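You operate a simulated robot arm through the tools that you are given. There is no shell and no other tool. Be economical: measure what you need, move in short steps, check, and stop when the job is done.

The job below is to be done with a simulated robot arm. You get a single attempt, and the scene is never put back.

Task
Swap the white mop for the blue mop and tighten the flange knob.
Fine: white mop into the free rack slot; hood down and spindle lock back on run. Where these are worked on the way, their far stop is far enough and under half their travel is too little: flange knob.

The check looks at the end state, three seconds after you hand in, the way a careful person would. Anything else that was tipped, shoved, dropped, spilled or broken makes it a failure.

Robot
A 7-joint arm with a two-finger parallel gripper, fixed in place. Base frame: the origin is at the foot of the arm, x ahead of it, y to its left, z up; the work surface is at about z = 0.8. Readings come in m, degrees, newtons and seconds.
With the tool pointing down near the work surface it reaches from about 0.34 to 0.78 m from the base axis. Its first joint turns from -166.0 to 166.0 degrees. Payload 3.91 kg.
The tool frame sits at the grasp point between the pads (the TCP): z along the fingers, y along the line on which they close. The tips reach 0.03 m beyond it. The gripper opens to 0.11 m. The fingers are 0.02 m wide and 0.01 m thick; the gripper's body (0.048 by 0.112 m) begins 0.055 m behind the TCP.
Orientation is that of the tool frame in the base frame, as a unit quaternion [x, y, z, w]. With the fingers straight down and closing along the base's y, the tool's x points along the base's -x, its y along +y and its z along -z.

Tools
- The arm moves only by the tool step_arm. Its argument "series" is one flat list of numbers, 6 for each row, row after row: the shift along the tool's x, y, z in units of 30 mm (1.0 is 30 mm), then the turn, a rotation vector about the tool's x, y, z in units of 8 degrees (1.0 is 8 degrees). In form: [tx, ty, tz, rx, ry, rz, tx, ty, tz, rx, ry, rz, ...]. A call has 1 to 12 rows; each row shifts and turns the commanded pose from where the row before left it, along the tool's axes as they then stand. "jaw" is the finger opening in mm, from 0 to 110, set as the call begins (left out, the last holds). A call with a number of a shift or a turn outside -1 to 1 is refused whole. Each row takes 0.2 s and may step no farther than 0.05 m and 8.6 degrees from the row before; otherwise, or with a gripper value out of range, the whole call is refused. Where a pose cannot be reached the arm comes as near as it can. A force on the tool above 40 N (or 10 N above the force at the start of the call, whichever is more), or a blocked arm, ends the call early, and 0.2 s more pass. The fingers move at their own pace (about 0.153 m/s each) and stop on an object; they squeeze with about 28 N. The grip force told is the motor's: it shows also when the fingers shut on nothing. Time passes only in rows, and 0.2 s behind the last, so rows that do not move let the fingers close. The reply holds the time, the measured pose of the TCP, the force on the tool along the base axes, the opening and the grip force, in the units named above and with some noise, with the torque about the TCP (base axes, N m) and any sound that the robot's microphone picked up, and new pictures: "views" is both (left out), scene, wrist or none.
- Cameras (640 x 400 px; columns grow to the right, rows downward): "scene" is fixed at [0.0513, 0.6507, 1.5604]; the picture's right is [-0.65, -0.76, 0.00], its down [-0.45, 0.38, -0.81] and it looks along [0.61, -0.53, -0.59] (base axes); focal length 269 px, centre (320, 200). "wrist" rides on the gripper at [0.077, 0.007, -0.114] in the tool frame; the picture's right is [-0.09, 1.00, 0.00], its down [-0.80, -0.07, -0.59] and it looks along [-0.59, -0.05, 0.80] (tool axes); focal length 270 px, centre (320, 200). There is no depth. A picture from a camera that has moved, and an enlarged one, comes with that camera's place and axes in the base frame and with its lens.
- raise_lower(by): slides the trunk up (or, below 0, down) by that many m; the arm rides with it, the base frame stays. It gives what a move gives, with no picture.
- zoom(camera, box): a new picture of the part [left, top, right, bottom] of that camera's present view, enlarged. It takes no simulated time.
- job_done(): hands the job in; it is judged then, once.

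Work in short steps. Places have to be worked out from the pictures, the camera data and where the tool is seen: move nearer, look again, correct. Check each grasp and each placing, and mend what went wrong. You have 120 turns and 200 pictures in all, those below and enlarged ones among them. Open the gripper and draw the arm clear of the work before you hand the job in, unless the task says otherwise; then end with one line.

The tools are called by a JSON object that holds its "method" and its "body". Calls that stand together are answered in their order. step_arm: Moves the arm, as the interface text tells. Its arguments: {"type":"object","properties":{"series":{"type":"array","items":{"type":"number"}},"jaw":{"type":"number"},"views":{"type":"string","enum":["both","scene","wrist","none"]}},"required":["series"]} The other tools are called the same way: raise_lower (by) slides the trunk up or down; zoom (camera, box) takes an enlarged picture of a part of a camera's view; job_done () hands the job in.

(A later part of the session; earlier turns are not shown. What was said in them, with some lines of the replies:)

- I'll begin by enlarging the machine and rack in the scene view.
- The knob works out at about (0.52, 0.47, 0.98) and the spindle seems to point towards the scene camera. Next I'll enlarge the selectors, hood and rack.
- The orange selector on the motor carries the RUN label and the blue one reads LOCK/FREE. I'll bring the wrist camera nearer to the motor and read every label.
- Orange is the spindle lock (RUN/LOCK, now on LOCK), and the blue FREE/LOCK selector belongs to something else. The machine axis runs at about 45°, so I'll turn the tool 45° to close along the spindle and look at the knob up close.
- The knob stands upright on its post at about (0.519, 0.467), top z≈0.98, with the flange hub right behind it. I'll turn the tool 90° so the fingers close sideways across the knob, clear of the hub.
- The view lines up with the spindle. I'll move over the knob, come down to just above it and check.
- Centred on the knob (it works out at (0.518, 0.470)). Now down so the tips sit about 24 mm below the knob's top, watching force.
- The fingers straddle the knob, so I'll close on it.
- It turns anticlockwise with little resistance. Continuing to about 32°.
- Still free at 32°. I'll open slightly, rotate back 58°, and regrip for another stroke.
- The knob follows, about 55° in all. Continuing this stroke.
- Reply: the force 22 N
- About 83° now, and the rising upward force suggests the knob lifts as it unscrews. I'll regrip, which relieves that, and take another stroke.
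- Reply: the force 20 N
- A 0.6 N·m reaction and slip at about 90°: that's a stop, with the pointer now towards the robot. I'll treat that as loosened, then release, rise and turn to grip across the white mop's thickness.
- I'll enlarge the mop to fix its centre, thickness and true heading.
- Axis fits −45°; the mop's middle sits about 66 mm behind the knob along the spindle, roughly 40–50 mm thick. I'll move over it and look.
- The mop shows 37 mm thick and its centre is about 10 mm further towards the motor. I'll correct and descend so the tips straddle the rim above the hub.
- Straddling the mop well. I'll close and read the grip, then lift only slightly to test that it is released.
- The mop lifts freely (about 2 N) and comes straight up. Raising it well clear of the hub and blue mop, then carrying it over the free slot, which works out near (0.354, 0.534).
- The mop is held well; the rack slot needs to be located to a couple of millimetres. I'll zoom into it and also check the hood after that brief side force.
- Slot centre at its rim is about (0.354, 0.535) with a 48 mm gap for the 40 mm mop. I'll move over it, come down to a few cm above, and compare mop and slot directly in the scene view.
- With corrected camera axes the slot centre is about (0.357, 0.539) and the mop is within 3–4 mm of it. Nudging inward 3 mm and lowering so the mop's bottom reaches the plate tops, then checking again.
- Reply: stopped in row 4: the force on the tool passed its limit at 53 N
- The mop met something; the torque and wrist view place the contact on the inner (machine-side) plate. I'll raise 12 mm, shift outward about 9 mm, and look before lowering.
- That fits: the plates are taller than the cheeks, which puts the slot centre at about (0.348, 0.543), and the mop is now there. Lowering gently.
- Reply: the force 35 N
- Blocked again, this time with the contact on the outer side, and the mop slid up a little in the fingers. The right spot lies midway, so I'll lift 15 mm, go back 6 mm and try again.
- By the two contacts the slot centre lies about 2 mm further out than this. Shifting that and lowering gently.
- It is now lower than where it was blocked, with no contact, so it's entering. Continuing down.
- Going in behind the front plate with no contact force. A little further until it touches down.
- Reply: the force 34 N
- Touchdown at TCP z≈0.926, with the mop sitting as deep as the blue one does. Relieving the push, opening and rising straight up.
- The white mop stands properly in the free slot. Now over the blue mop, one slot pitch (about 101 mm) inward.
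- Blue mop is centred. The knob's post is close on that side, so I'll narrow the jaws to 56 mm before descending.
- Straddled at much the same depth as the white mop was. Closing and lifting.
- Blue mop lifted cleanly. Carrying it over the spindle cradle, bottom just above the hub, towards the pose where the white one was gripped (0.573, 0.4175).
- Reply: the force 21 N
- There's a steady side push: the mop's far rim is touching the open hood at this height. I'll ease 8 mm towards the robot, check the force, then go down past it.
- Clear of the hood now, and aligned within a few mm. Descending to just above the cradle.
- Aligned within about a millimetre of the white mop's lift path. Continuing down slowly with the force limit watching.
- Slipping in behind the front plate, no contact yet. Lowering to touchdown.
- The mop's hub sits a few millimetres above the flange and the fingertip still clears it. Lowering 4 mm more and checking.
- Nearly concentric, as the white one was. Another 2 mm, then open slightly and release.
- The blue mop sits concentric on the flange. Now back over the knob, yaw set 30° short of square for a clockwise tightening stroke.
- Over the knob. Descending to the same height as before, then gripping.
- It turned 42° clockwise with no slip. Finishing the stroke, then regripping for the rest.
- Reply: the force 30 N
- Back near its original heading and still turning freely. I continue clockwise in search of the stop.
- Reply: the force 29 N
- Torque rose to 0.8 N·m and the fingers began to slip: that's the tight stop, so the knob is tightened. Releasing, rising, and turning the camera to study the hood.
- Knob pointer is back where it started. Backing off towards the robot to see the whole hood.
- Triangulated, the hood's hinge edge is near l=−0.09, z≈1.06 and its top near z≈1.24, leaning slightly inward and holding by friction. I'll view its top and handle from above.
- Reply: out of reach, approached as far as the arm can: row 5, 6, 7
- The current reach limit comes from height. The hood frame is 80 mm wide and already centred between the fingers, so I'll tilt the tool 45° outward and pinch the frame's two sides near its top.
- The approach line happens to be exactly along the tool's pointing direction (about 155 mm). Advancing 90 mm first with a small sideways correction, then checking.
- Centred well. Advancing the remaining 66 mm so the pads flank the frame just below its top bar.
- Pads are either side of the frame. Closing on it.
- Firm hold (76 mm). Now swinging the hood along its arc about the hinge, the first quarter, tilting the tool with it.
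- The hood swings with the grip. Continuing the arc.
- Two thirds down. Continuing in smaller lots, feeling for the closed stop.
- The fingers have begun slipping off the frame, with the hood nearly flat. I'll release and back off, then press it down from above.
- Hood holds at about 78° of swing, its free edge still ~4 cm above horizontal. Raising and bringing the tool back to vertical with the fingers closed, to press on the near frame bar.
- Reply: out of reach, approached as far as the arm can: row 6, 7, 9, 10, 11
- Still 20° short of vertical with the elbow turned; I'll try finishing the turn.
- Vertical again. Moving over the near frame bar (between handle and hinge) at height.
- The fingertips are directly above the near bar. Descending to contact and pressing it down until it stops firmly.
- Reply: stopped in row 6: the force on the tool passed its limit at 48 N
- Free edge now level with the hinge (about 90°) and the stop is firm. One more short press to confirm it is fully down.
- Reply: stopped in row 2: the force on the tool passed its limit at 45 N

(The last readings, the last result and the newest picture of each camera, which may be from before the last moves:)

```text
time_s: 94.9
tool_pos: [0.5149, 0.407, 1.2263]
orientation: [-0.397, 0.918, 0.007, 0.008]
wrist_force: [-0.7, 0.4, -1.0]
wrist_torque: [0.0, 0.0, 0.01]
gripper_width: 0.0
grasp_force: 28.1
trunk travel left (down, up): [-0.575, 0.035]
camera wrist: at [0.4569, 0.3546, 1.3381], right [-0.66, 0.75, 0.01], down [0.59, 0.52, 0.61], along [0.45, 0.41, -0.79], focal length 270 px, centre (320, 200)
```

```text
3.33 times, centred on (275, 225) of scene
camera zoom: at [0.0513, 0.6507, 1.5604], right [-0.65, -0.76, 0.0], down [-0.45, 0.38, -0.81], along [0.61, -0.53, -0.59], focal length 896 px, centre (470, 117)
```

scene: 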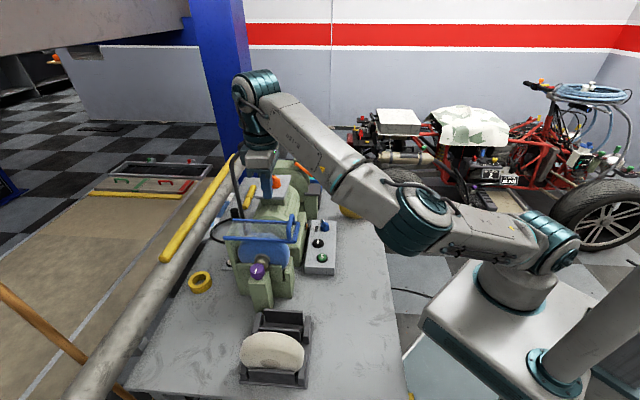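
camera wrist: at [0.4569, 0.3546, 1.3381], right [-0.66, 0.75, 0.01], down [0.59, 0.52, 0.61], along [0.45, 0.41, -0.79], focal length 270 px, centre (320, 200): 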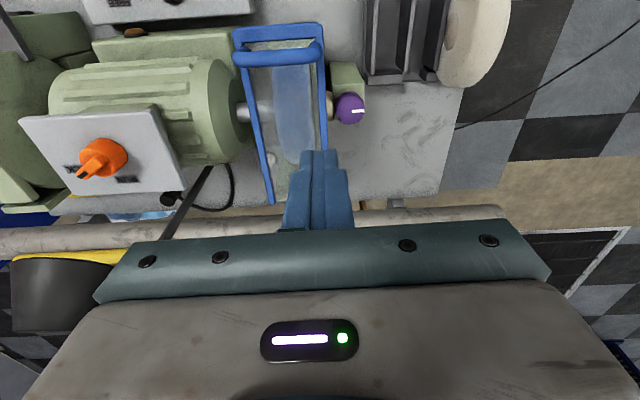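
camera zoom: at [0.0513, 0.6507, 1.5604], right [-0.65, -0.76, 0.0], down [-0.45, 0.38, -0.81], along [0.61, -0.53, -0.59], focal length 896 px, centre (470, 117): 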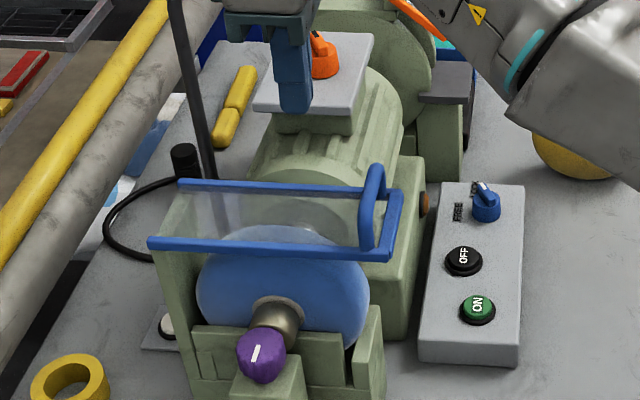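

The hood stays down flat. Now the orange spindle lock, triangulated at about (0.714, 0.275, 1.08); enlarging it to read pointer and labels.

{"method": "zoom", "body": {"camera": "wrist", "box": [20, 110, 200, 220]}}

{"method": "raise_lower", "body": {"by": 0.035}}

```text
3.56 times, centred on (110, 165) of wrist
camera zoom: at [0.4569, 0.3546, 1.3381], right [-0.66, 0.75, 0.01], down [0.59, 0.52, 0.61], along [0.45, 0.41, -0.79], focal length 961 px, centre (1067, 324)
```

zoom: 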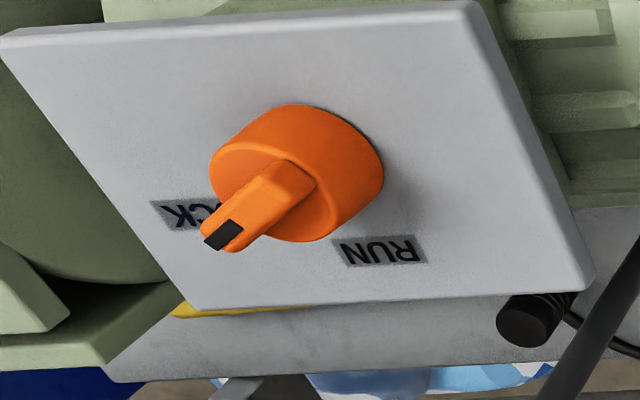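

```text
time_s: 95.7
tool_pos: [0.5168, 0.4075, 1.2603]
orientation: [-0.397, 0.918, 0.006, 0.009]
wrist_force: [-0.4, 0.1, 0.1]
wrist_torque: [0.04, 0.02, -0.02]
gripper_width: 0.0001
grasp_force: 27.7
trunk travel left (down, up): [-0.61, 0.0]
```

Pointer is on LOCK; RUN lies about 60–65° anticlockwise, on the side away from the robot. A lamp shade hangs just beyond the selector, so I'll come in low from the robot side with the tool tilted 60° and push the pointer bar round. First backing off and tilting.

{"method": "step_arm", "body": {"series": [0.9, 0, 0, 0, 0, 0, 0.9, 0, 0, 0, 0, 0, 0.9, 0, 0, 0, 0, 0, 0, 0, 0, 0, -0.9375, 0, 0, 0, 0, 0, -0.9375, 0, 0, 0, 0, 0, -0.9375, 0, 0, 0, 0, 0, -0.9375, 0, 0, 0, 0, 0, -0.9375, 0, 0, 0, 0, 0, -0.9375, 0, 0, 0, 0, 0, -0.9375, 0, 0, 0, 0, 0, -0.9375, 0, 0, 0, 0, 0, 0, 0.21]}}

```text
time_s: 98.3
tool_pos: [0.4605, 0.3486, 1.2592]
orientation: [-0.329, 0.796, 0.21, 0.463]
wrist_force: [-1.1, -0.5, -0.3]
wrist_torque: [0.0, 0.0, 0.01]
gripper_width: 0.0
grasp_force: 28.2
trunk travel left (down, up): [-0.61, 0.0]
camera wrist: at [0.3596, 0.2553, 1.246], right [-0.68, 0.72, 0.11], down [-0.02, -0.17, 0.99], along [0.73, 0.67, 0.13], focal length 270 px, centre (320, 200)
```

scene: 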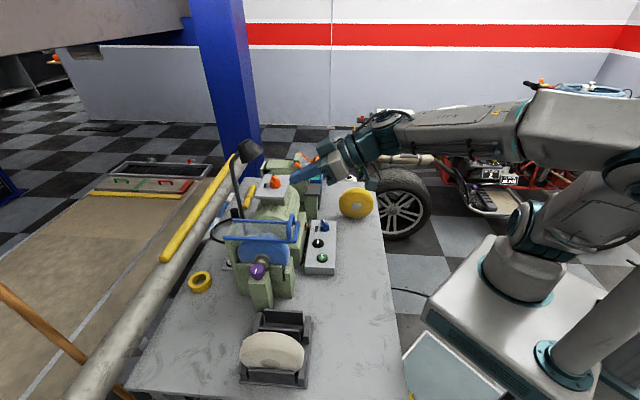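
wrist: 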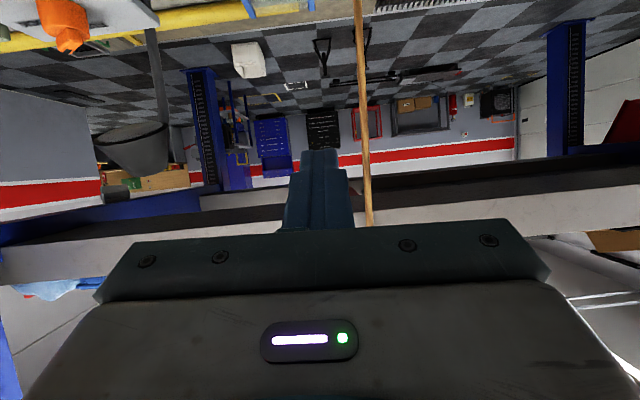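

Moving sideways along the motor, keeping to the robot side and clear of the orange guard and lamp, to line up beside the selector.

{"method": "step_arm", "body": {"series": [0, -0.957, 0, 0, 0, 0, 0, -0.957, 0, 0, 0, 0, 0, -0.957, 0, 0, 0, 0, 0, -0.957, 0, 0, 0, 0, 0, -0.957, 0, 0, 0, 0, 0, -0.957, 0, 0, 0, 0, 0, -0.957, 0, 0, 0, 0, 0, -0.957, 0, 0, 0, 0, 0, -0.957, 0, 0, 0, 0, 0, 0, 0, 0, 0, 0]}}

{"method": "zoom", "body": {"camera": "scene", "box": [235, 130, 355, 210]}}

```text
time_s: 100.5
tool_pos: [0.6462, 0.167, 1.2534]
orientation: [-0.328, 0.796, 0.209, 0.463]
wrist_force: [-0.1, 1.4, -0.4]
wrist_torque: [0.0, 0.02, -0.03]
gripper_width: 0.0
grasp_force: 27.9
trunk travel left (down, up): [-0.61, 0.0]
camera wrist: at [0.5444, 0.0741, 1.2409], right [-0.68, 0.72, 0.11], down [-0.02, -0.17, 0.99], along [0.73, 0.67, 0.13], focal length 270 px, centre (320, 200)
```

scene: 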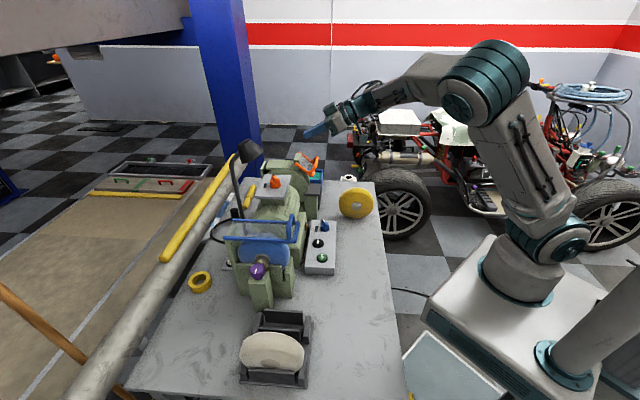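
wrist: 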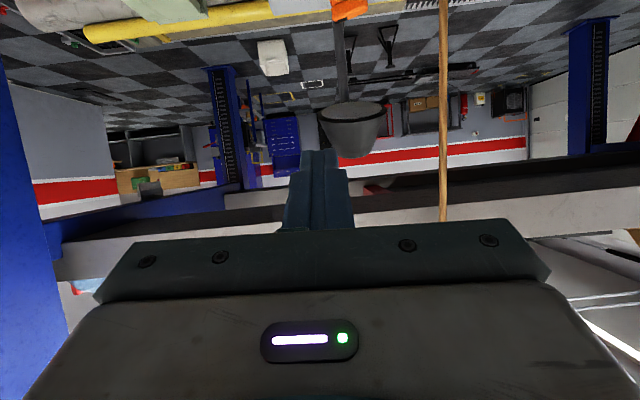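

```text
5.00 times, centred on (295, 170) of scene
camera zoom: at [0.0513, 0.6507, 1.5604], right [-0.65, -0.76, 0.0], down [-0.45, 0.38, -0.81], along [0.61, -0.53, -0.59], focal length 1345 px, centre (445, 350)
```

zoom: 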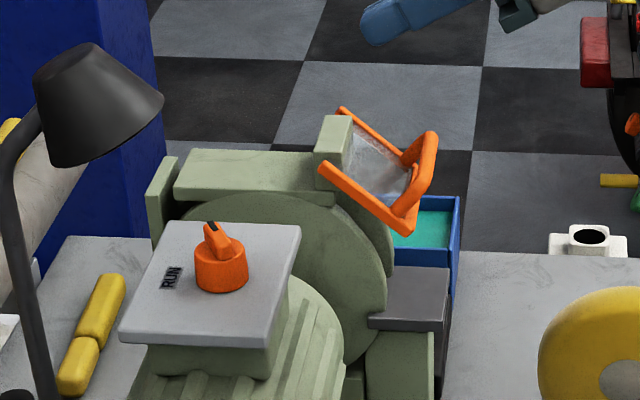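

Lamp confirmed at (0.75, 0.32), rim z≈1.175. Lowering to selector height, still on the robot side.

{"method": "step_arm", "body": {"series": [0.74, -0.23, 0.61, 0, 0, 0, 0.74, -0.23, 0.61, 0, 0, 0, 0.74, -0.23, 0.61, 0, 0, 0, 0.74, -0.23, 0.61, 0, 0, 0, 0, 0, 0, 0, 0, 0]}}

{"method": "zoom", "body": {"camera": "scene", "box": [245, 150, 345, 210]}}

{"method": "zoom", "body": {"camera": "wrist", "box": [220, 0, 440, 140]}}

```text
time_s: 101.7
tool_pos: [0.6791, 0.1654, 1.1353]
orientation: [-0.328, 0.796, 0.21, 0.463]
wrist_force: [0.3, -0.5, -0.3]
wrist_torque: [0.0, -0.02, -0.01]
gripper_width: 0.0
grasp_force: 27.8
trunk travel left (down, up): [-0.61, 0.0]
camera wrist: at [0.5782, 0.0723, 1.1223], right [-0.68, 0.72, 0.11], down [-0.02, -0.17, 0.99], along [0.73, 0.67, 0.13], focal length 270 px, centre (320, 200)
```

scene: 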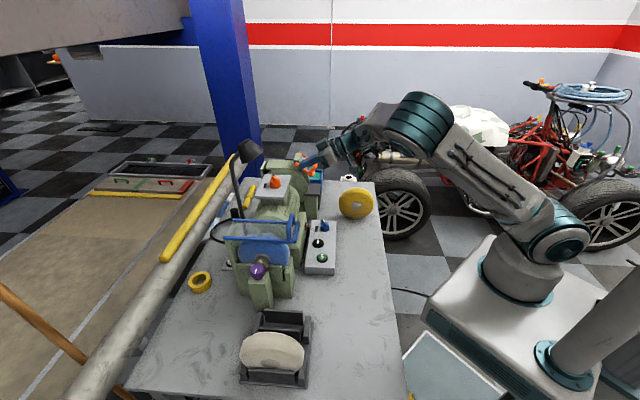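
wrist: 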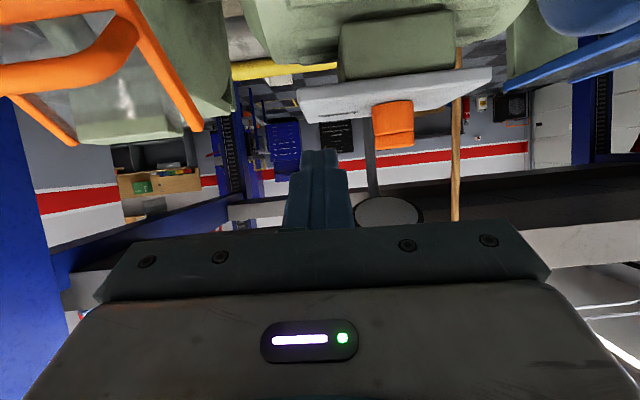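

```text
6.40 times, centred on (295, 180) of scene
camera zoom: at [0.0513, 0.6507, 1.5604], right [-0.65, -0.76, 0.0], down [-0.45, 0.38, -0.81], along [0.61, -0.53, -0.59], focal length 1721 px, centre (480, 328)
```

zoom: 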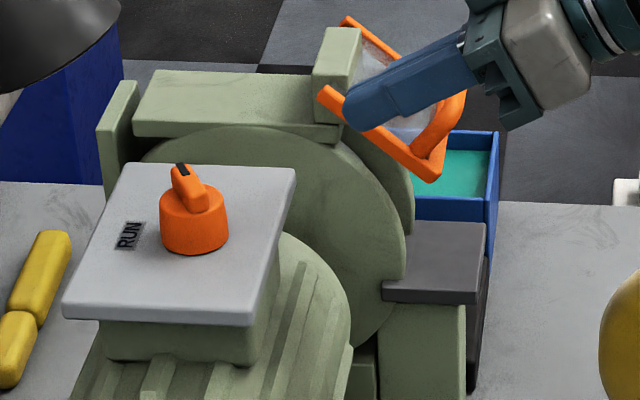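

```text
2.86 times, centred on (330, 70) of wrist
camera zoom: at [0.5782, 0.0723, 1.1223], right [-0.68, 0.72, 0.11], down [-0.02, -0.17, 0.99], along [0.73, 0.67, 0.13], focal length 772 px, centre (291, 571)
```

zoom: 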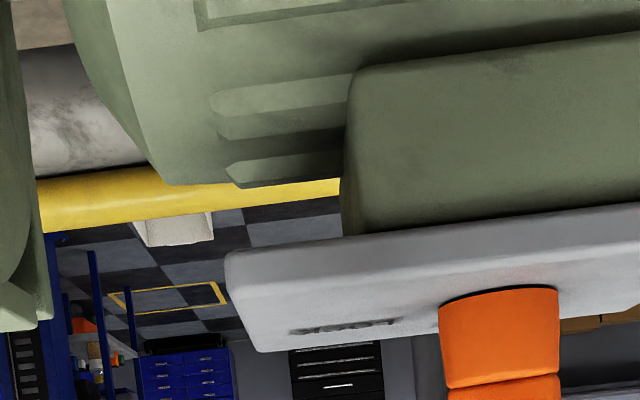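

Level view now: selector cylinder top at about z=1.107 and bar top about 1.118. I'll enlarge the selector to refine the height band for pushing.

{"method": "zoom", "body": {"camera": "wrist", "box": [290, 80, 430, 170]}}

```text
4.44 times, centred on (360, 125) of wrist
camera zoom: at [0.5782, 0.0723, 1.1223], right [-0.68, 0.72, 0.11], down [-0.02, -0.17, 0.99], along [0.73, 0.67, 0.13], focal length 1201 px, centre (142, 533)
```

zoom: 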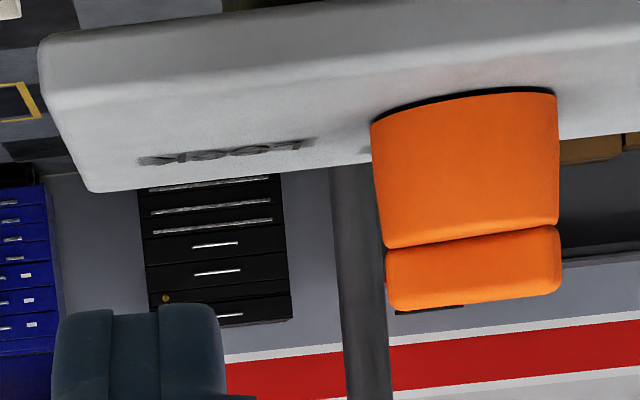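

Band for pushing is z≈1.105–1.115; the tip needs to drop about 3 mm. Sliding in towards the selector on its far-motor side, clear of the bar.

{"method": "step_arm", "body": {"series": [-0.36, 0, 0.7, 0, 0, 0, -0.36, 0, 0.7, 0, 0, 0, -0.36, 0, 0.7, 0, 0, 0, -0.35, 0, 0.69, 0, 0, 0, 0, 0, 0, 0, 0, 0]}}

{"method": "zoom", "body": {"camera": "scene", "box": [245, 150, 345, 210]}}

{"method": "zoom", "body": {"camera": "wrist", "box": [270, 60, 470, 200]}}

```text
time_s: 102.9
tool_pos: [0.7448, 0.237, 1.1335]
orientation: [-0.328, 0.796, 0.21, 0.464]
wrist_force: [0.2, 0.3, -0.5]
wrist_torque: [-0.01, -0.02, 0.03]
gripper_width: 0.0
grasp_force: 27.9
trunk travel left (down, up): [-0.61, 0.0]
camera wrist: at [0.6433, 0.1423, 1.1201], right [-0.68, 0.72, 0.11], down [-0.02, -0.17, 0.99], along [0.73, 0.67, 0.13], focal length 270 px, centre (320, 200)
```

scene: 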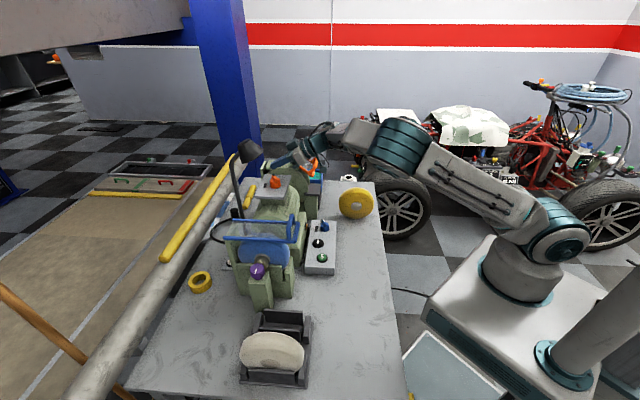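
wrist: 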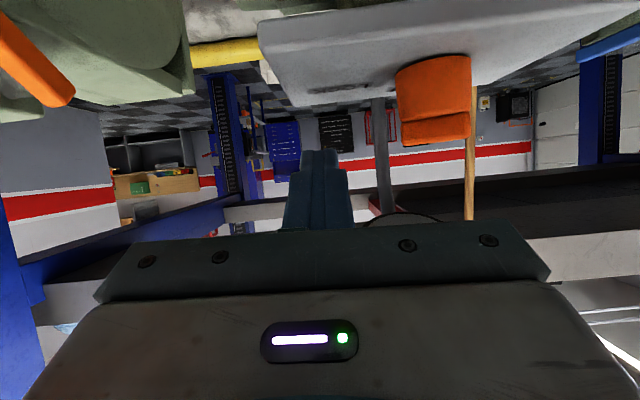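

```text
6.40 times, centred on (295, 180) of scene
camera zoom: at [0.0513, 0.6507, 1.5604], right [-0.65, -0.76, 0.0], down [-0.45, 0.38, -0.81], along [0.61, -0.53, -0.59], focal length 1721 px, centre (480, 328)
```

zoom: 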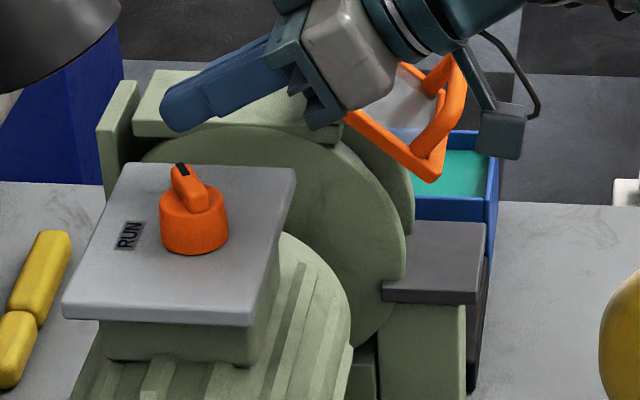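

```text
2.86 times, centred on (370, 130) of wrist
camera zoom: at [0.6433, 0.1423, 1.1201], right [-0.68, 0.72, 0.11], down [-0.02, -0.17, 0.99], along [0.73, 0.67, 0.13], focal length 772 px, centre (177, 400)
```

zoom: 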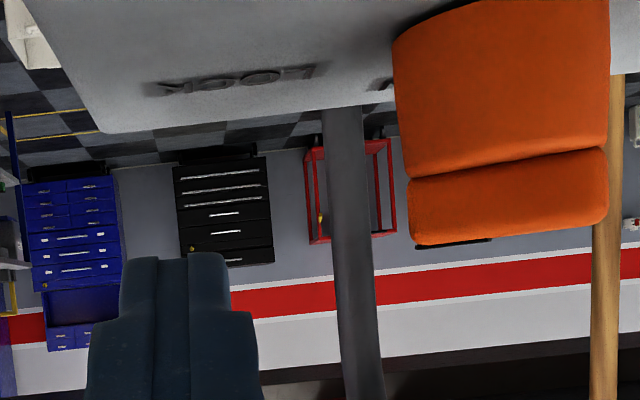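

The tip overlaps the bar's height band by about 5 mm. Lowering a further 1–2 mm and moving sideways up to the bar, then pushing in small steps.

{"method": "step_arm", "body": {"series": [0.045, 0, 0.025, 0, 0, 0, 0, 0.3, 0, 0, 0, 0, 0, 0.3, 0, 0, 0, 0, 0, 0.2, 0, 0, 0, 0, 0, 0.15, 0, 0, 0, 0, 0, 0, 0, 0, 0, 0], "views": "wrist"}}

{"method": "zoom", "body": {"camera": "scene", "box": [245, 150, 345, 210]}}

```text
time_s: 104.3
tool_pos: [0.7224, 0.2553, 1.1329]
orientation: [-0.328, 0.796, 0.21, 0.464]
wrist_force: [1.0, -0.4, -0.1]
wrist_torque: [-0.01, 0.02, 0.01]
gripper_width: 0.0
grasp_force: 28.0
trunk travel left (down, up): [-0.61, 0.0]
camera wrist: at [0.622, 0.1615, 1.1202], right [-0.68, 0.72, 0.11], down [-0.02, -0.17, 0.99], along [0.73, 0.67, 0.13], focal length 270 px, centre (320, 200)
```

wrist: 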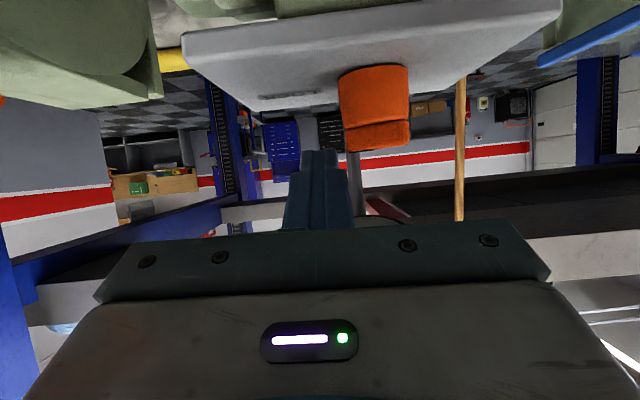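

```text
6.40 times, centred on (295, 180) of scene
camera zoom: at [0.0513, 0.6507, 1.5604], right [-0.65, -0.76, 0.0], down [-0.45, 0.38, -0.81], along [0.61, -0.53, -0.59], focal length 1721 px, centre (480, 328)
```

zoom: 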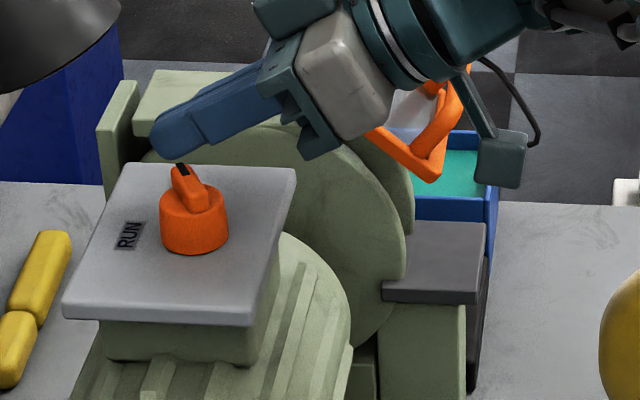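

Still no contact; the tip is just beside the bar. Pushing on in small steps.

{"method": "step_arm", "body": {"series": [0, 0.13, 0, 0, 0, 0, 0, 0.13, 0, 0, 0, 0, 0, 0, 0, 0, 0, 0], "views": "wrist"}}

{"method": "zoom", "body": {"camera": "scene", "box": [255, 155, 315, 195]}}

```text
time_s: 105.1
tool_pos: [0.7175, 0.2609, 1.1331]
orientation: [-0.328, 0.796, 0.209, 0.464]
wrist_force: [0.6, 0.6, 0.1]
wrist_torque: [0.02, -0.03, 0.01]
gripper_width: 0.0
grasp_force: 28.1
trunk travel left (down, up): [-0.61, 0.0]
camera wrist: at [0.6166, 0.1671, 1.1204], right [-0.68, 0.72, 0.11], down [-0.02, -0.17, 0.99], along [0.73, 0.67, 0.13], focal length 270 px, centre (320, 200)
```

wrist: 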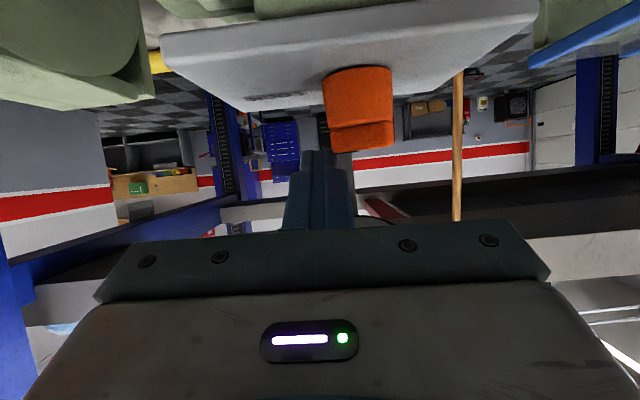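

```text
10.00 times, centred on (285, 175) of scene
camera zoom: at [0.0513, 0.6507, 1.5604], right [-0.65, -0.76, 0.0], down [-0.45, 0.38, -0.81], along [0.61, -0.53, -0.59], focal length 2689 px, centre (670, 450)
```

zoom: 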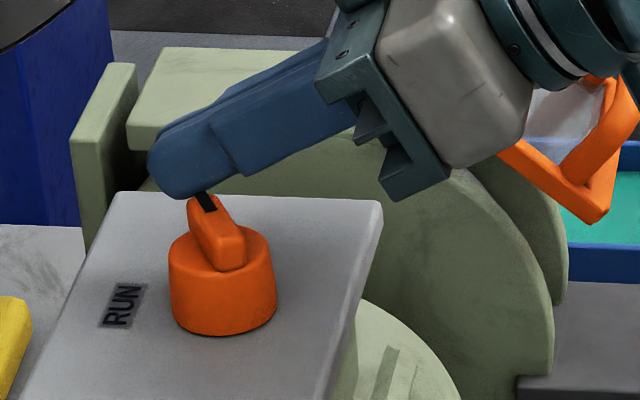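

Re-measuring, the bar's tip is only just reached now. Continuing to push.

{"method": "step_arm", "body": {"series": [0, 0.13, 0, 0, 0, 0, 0, 0.13, 0, 0, 0, 0, 0, 0, 0, 0, 0, 0], "views": "none"}}

{"method": "zoom", "body": {"camera": "scene", "box": [255, 155, 315, 195]}}

```text
time_s: 105.9
tool_pos: [0.7179, 0.2613, 1.1326]
orientation: [-0.326, 0.797, 0.208, 0.464]
wrist_force: [26.3, -7.0, 1.6]
wrist_torque: [-0.12, -0.45, -0.39]
gripper_width: 0.0
grasp_force: 27.7
trunk travel left (down, up): [-0.61, 0.0]
```

```text
10.00 times, centred on (285, 175) of scene
camera zoom: at [0.0513, 0.6507, 1.5604], right [-0.65, -0.76, 0.0], down [-0.45, 0.38, -0.81], along [0.61, -0.53, -0.59], focal length 2689 px, centre (670, 450)
```

zoom: 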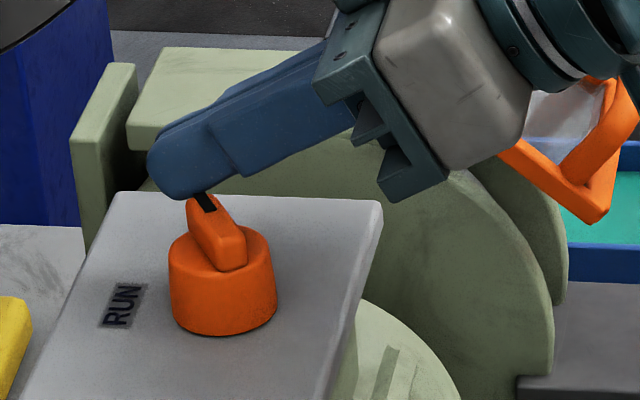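

That push went into the bar's end face and through its axis, so no turning. I need to push on the bar's robot-side flank instead: backing out, shifting over, then pushing outward.

{"method": "step_arm", "body": {"series": [0, -0.5, 0, 0, 0, 0, 0.365, 0, -0.655, 0, 0, 0, 0.365, 0, -0.655, 0, 0, 0, 0, 0.36, 0, 0, 0, 0, 0, 0.36, 0, 0, 0, 0, 0, 0, 0, 0, 0, 0], "views": "wrist"}}

{"method": "zoom", "body": {"camera": "scene", "box": [255, 155, 315, 195]}}

{"method": "zoom", "body": {"camera": "wrist", "box": [270, 60, 430, 170]}}

```text
time_s: 107.3
tool_pos: [0.6749, 0.2381, 1.1334]
orientation: [-0.328, 0.796, 0.209, 0.464]
wrist_force: [-0.6, 0.2, 0.8]
wrist_torque: [-0.03, 0.01, 0.0]
gripper_width: 0.0001
grasp_force: 27.9
trunk travel left (down, up): [-0.61, 0.0]
camera wrist: at [0.5747, 0.1451, 1.1209], right [-0.68, 0.72, 0.11], down [-0.02, -0.17, 0.99], along [0.73, 0.67, 0.13], focal length 270 px, centre (320, 200)
```

wrist: 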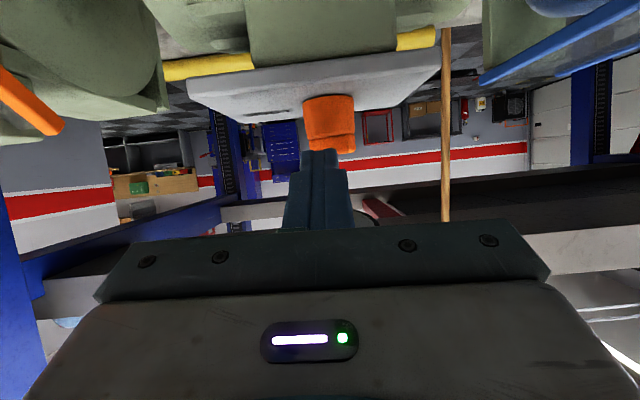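

```text
10.00 times, centred on (285, 175) of scene
camera zoom: at [0.0513, 0.6507, 1.5604], right [-0.65, -0.76, 0.0], down [-0.45, 0.38, -0.81], along [0.61, -0.53, -0.59], focal length 2689 px, centre (670, 450)
```

zoom: 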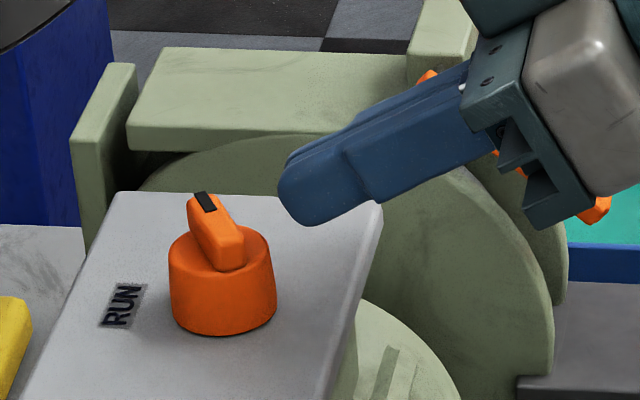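

```text
3.64 times, centred on (350, 115) of wrist
camera zoom: at [0.5747, 0.1451, 1.1209], right [-0.68, 0.72, 0.11], down [-0.02, -0.17, 0.99], along [0.73, 0.67, 0.13], focal length 983 px, centre (211, 509)
```

zoom: 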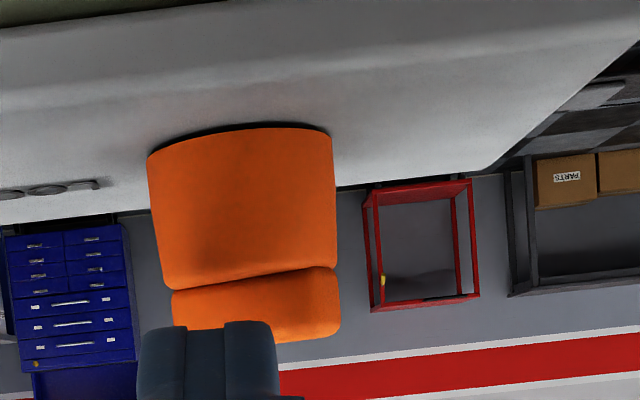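

The finger is a bit too close to the axis and only overlaps the bar by ~2 mm. Shifting 9 mm towards the bar's tip, lowering 4 mm, then pushing outward.

{"method": "step_arm", "body": {"series": [0.117, -0.3, 0.065, 0, 0, 0, -0.13, 0, 0.233, 0, 0, 0, -0.13, 0, 0.233, 0, 0, 0, -0.13, 0, 0.233, 0, 0, 0, 0, 0, 0, 0, 0, 0], "views": "wrist"}}

{"method": "zoom", "body": {"camera": "scene", "box": [255, 155, 315, 195]}}

```text
time_s: 108.5
tool_pos: [0.7005, 0.2484, 1.1299]
orientation: [-0.328, 0.796, 0.209, 0.464]
wrist_force: [1.1, -0.4, 1.3]
wrist_torque: [0.01, -0.04, -0.06]
gripper_width: 0.0
grasp_force: 27.7
trunk travel left (down, up): [-0.61, 0.0]
camera wrist: at [0.5992, 0.1549, 1.1159], right [-0.68, 0.72, 0.11], down [-0.02, -0.17, 0.99], along [0.73, 0.67, 0.13], focal length 270 px, centre (320, 200)
```

wrist: 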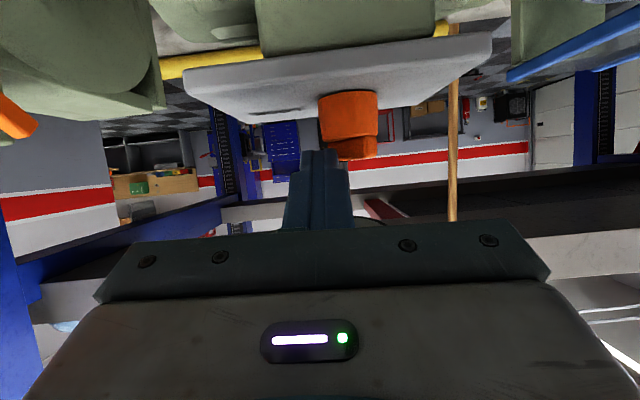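

```text
10.00 times, centred on (285, 175) of scene
camera zoom: at [0.0513, 0.6507, 1.5604], right [-0.65, -0.76, 0.0], down [-0.45, 0.38, -0.81], along [0.61, -0.53, -0.59], focal length 2689 px, centre (670, 450)
```

zoom: 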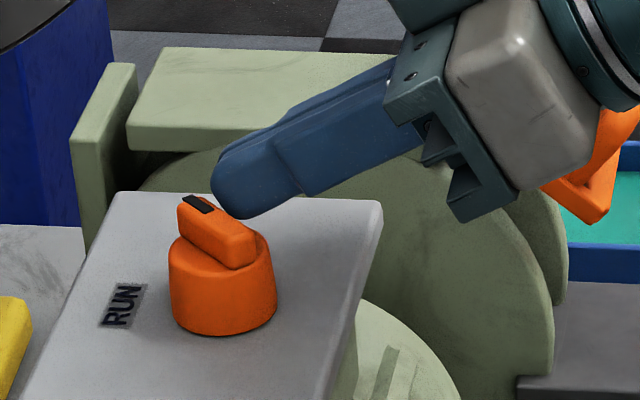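

It's turning towards RUN with very little force. Continuing to push outward.

{"method": "step_arm", "body": {"series": [-0.13, 0, 0.233, 0, 0, 0, -0.13, 0, 0.233, 0, 0, 0, 0, 0, 0, 0, 0, 0], "views": "wrist"}}

{"method": "zoom", "body": {"camera": "scene", "box": [255, 155, 315, 195]}}

```text
time_s: 109.3
tool_pos: [0.7089, 0.2609, 1.1293]
orientation: [-0.329, 0.796, 0.21, 0.463]
wrist_force: [-0.2, -0.2, 0.5]
wrist_torque: [-0.02, 0.01, -0.03]
gripper_width: 0.0
grasp_force: 27.8
trunk travel left (down, up): [-0.61, 0.0]
camera wrist: at [0.6083, 0.1676, 1.1172], right [-0.68, 0.72, 0.11], down [-0.02, -0.17, 0.99], along [0.73, 0.67, 0.13], focal length 270 px, centre (320, 200)
```

wrist: 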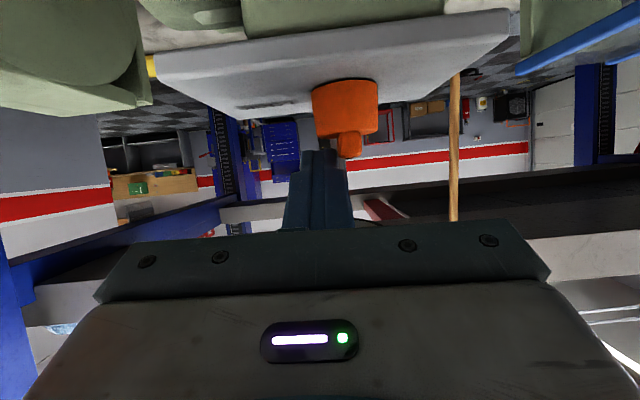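

```text
10.00 times, centred on (285, 175) of scene
camera zoom: at [0.0513, 0.6507, 1.5604], right [-0.65, -0.76, 0.0], down [-0.45, 0.38, -0.81], along [0.61, -0.53, -0.59], focal length 2689 px, centre (670, 450)
```

zoom: 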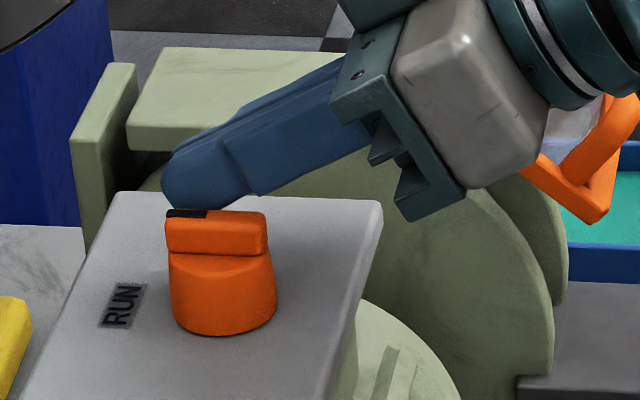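

The bar now lies along the direction of RUN. A gentle sideways push will tell whether it is at its stop.

{"method": "step_arm", "body": {"series": [0, 0.12, 0, 0, 0, 0, 0, 0.12, 0, 0, 0, 0, 0, 0, 0, 0, 0, 0], "views": "none"}}

{"method": "zoom", "body": {"camera": "scene", "box": [255, 155, 315, 195]}}

```text
time_s: 110.1
tool_pos: [0.7079, 0.2618, 1.1301]
orientation: [-0.327, 0.796, 0.209, 0.464]
wrist_force: [17.2, -7.2, -1.9]
wrist_torque: [-0.2, -0.35, -0.46]
gripper_width: 0.0
grasp_force: 27.6
trunk travel left (down, up): [-0.61, 0.0]
```

```text
10.00 times, centred on (285, 175) of scene
camera zoom: at [0.0513, 0.6507, 1.5604], right [-0.65, -0.76, 0.0], down [-0.45, 0.38, -0.81], along [0.61, -0.53, -0.59], focal length 2689 px, centre (670, 450)
```

zoom: 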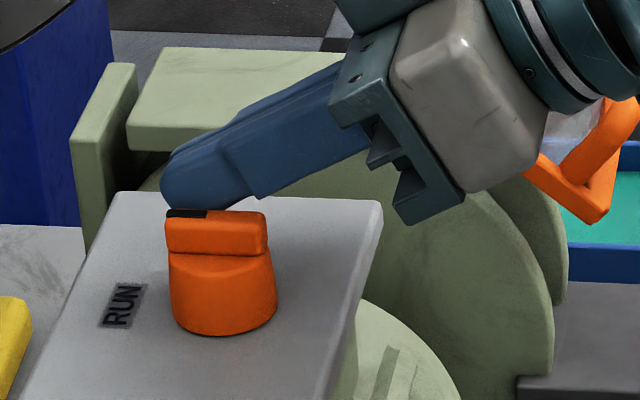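

It resists 18 N without moving: it's at its end stop on RUN. Backing away clear and then checking everything.

{"method": "step_arm", "body": {"series": [0, -0.3, 0, 0, 0, 0, 0.3, 0, -0.8, 0, 0, 0, 0.3, 0, -0.9, 0, 0, 0, 0.2, 0, -0.95, 0, 0, 0, 0, 0, -1, 0, 0, 0, 0, 0, -1, 0, 0, 0, -0.5, 0, -0.85, 0, 0, 0, -0.8, 0, -0.5, 0, 0, 0]}}

{"method": "zoom", "body": {"camera": "scene", "box": [235, 145, 345, 225]}}

{"method": "zoom", "body": {"camera": "scene", "box": [205, 195, 345, 290]}}

{"method": "zoom", "body": {"camera": "scene", "box": [220, 290, 340, 395]}}

```text
time_s: 111.9
tool_pos: [0.6092, 0.1484, 1.2294]
orientation: [-0.329, 0.796, 0.21, 0.463]
wrist_force: [0.0, 0.0, 0.8]
wrist_torque: [0.0, 0.01, 0.0]
gripper_width: 0.0
grasp_force: 28.2
trunk travel left (down, up): [-0.61, 0.0]
camera wrist: at [0.5084, 0.0548, 1.2178], right [-0.68, 0.72, 0.11], down [-0.02, -0.17, 0.99], along [0.73, 0.67, 0.13], focal length 270 px, centre (320, 200)
```

scene: 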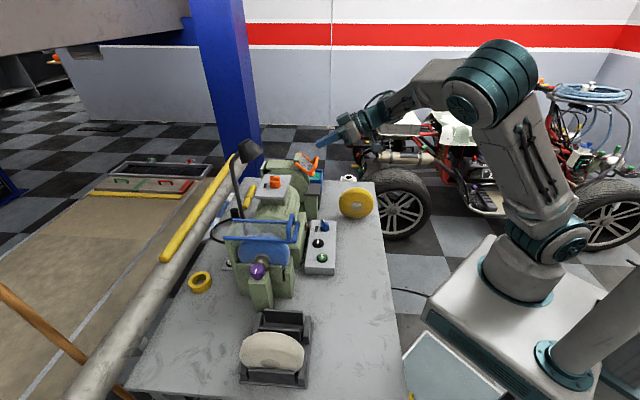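
wrist: 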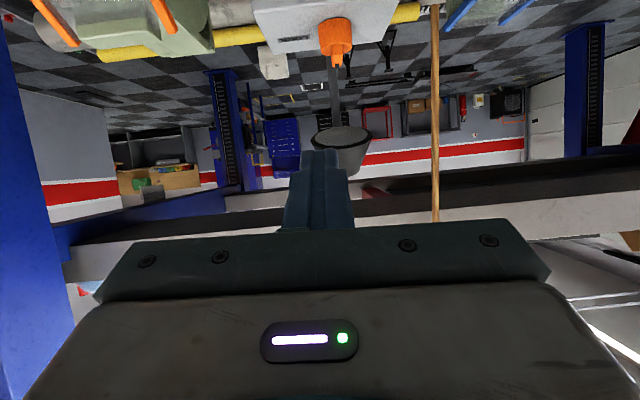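

```text
5.00 times, centred on (290, 185) of scene
camera zoom: at [0.0513, 0.6507, 1.5604], right [-0.65, -0.76, 0.0], down [-0.45, 0.38, -0.81], along [0.61, -0.53, -0.59], focal length 1345 px, centre (470, 275)
```

zoom: 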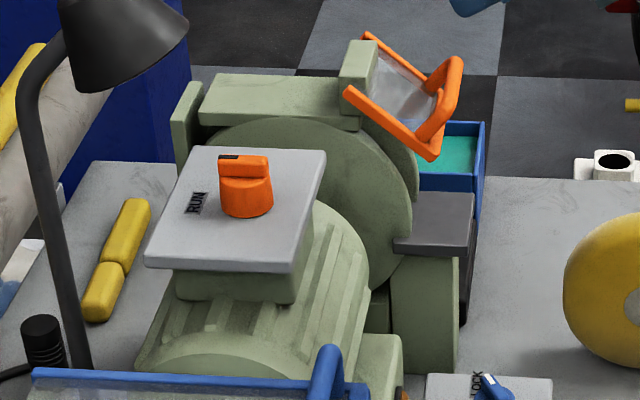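

```text
4.21 times, centred on (275, 242) of scene
camera zoom: at [0.0513, 0.6507, 1.5604], right [-0.65, -0.76, 0.0], down [-0.45, 0.38, -0.81], along [0.61, -0.53, -0.59], focal length 1132 px, centre (510, 21)
```

zoom: 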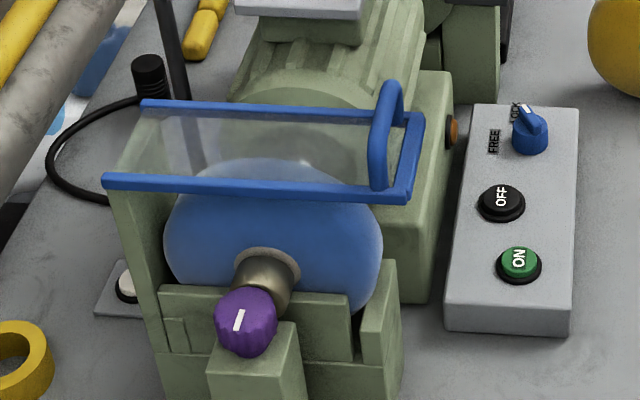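

```text
3.81 times, centred on (280, 342) of scene
camera zoom: at [0.0513, 0.6507, 1.5604], right [-0.65, -0.76, 0.0], down [-0.45, 0.38, -0.81], along [0.61, -0.53, -0.59], focal length 1024 px, centre (472, -343)
```

zoom: 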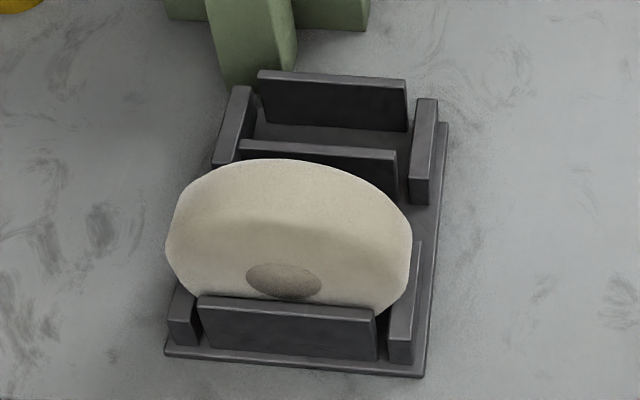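

Everything checks: blue mop mounted, knob at its tight stop, hood flat, selector on RUN, white mop in the rack, and nothing else moved. Opening the gripper and drawing the arm further clear.

{"method": "step_arm", "body": {"series": [-0.5, 0, -0.8, 0, 0, 0, -0.5, 0, -0.8, 0, 0, 0, -0.5, 0, -0.8, 0, 0, 0, 0, 0, 0, 0, 0, 0], "jaw": 60, "views": "scene"}}

```text
time_s: 112.9
tool_pos: [0.5808, 0.1165, 1.306]
orientation: [-0.329, 0.796, 0.21, 0.464]
wrist_force: [0.0, 0.0, -1.2]
wrist_torque: [-0.01, -0.02, 0.0]
gripper_width: 0.0601
grasp_force: 0.2
trunk travel left (down, up): [-0.61, 0.0]
```

scene: 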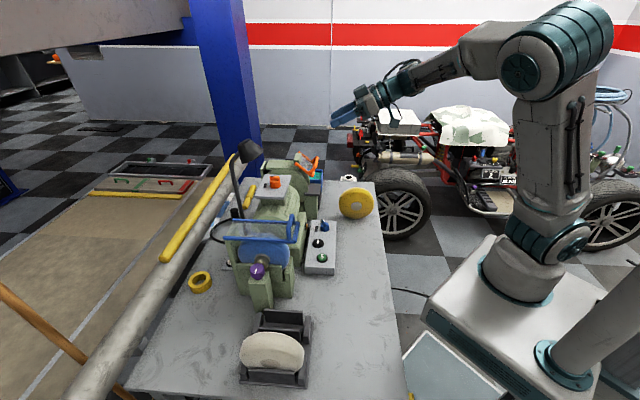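

The arm is clear and the gripper open, so I'm handing in.

{"method": "job_done", "body": {}}

```text
The job is handed in.
```

The blue mop is on the spindle with the flange knob tightened to its stop. The white mop is in the free rack slot, the hood is down, and the spindle lock is on RUN.
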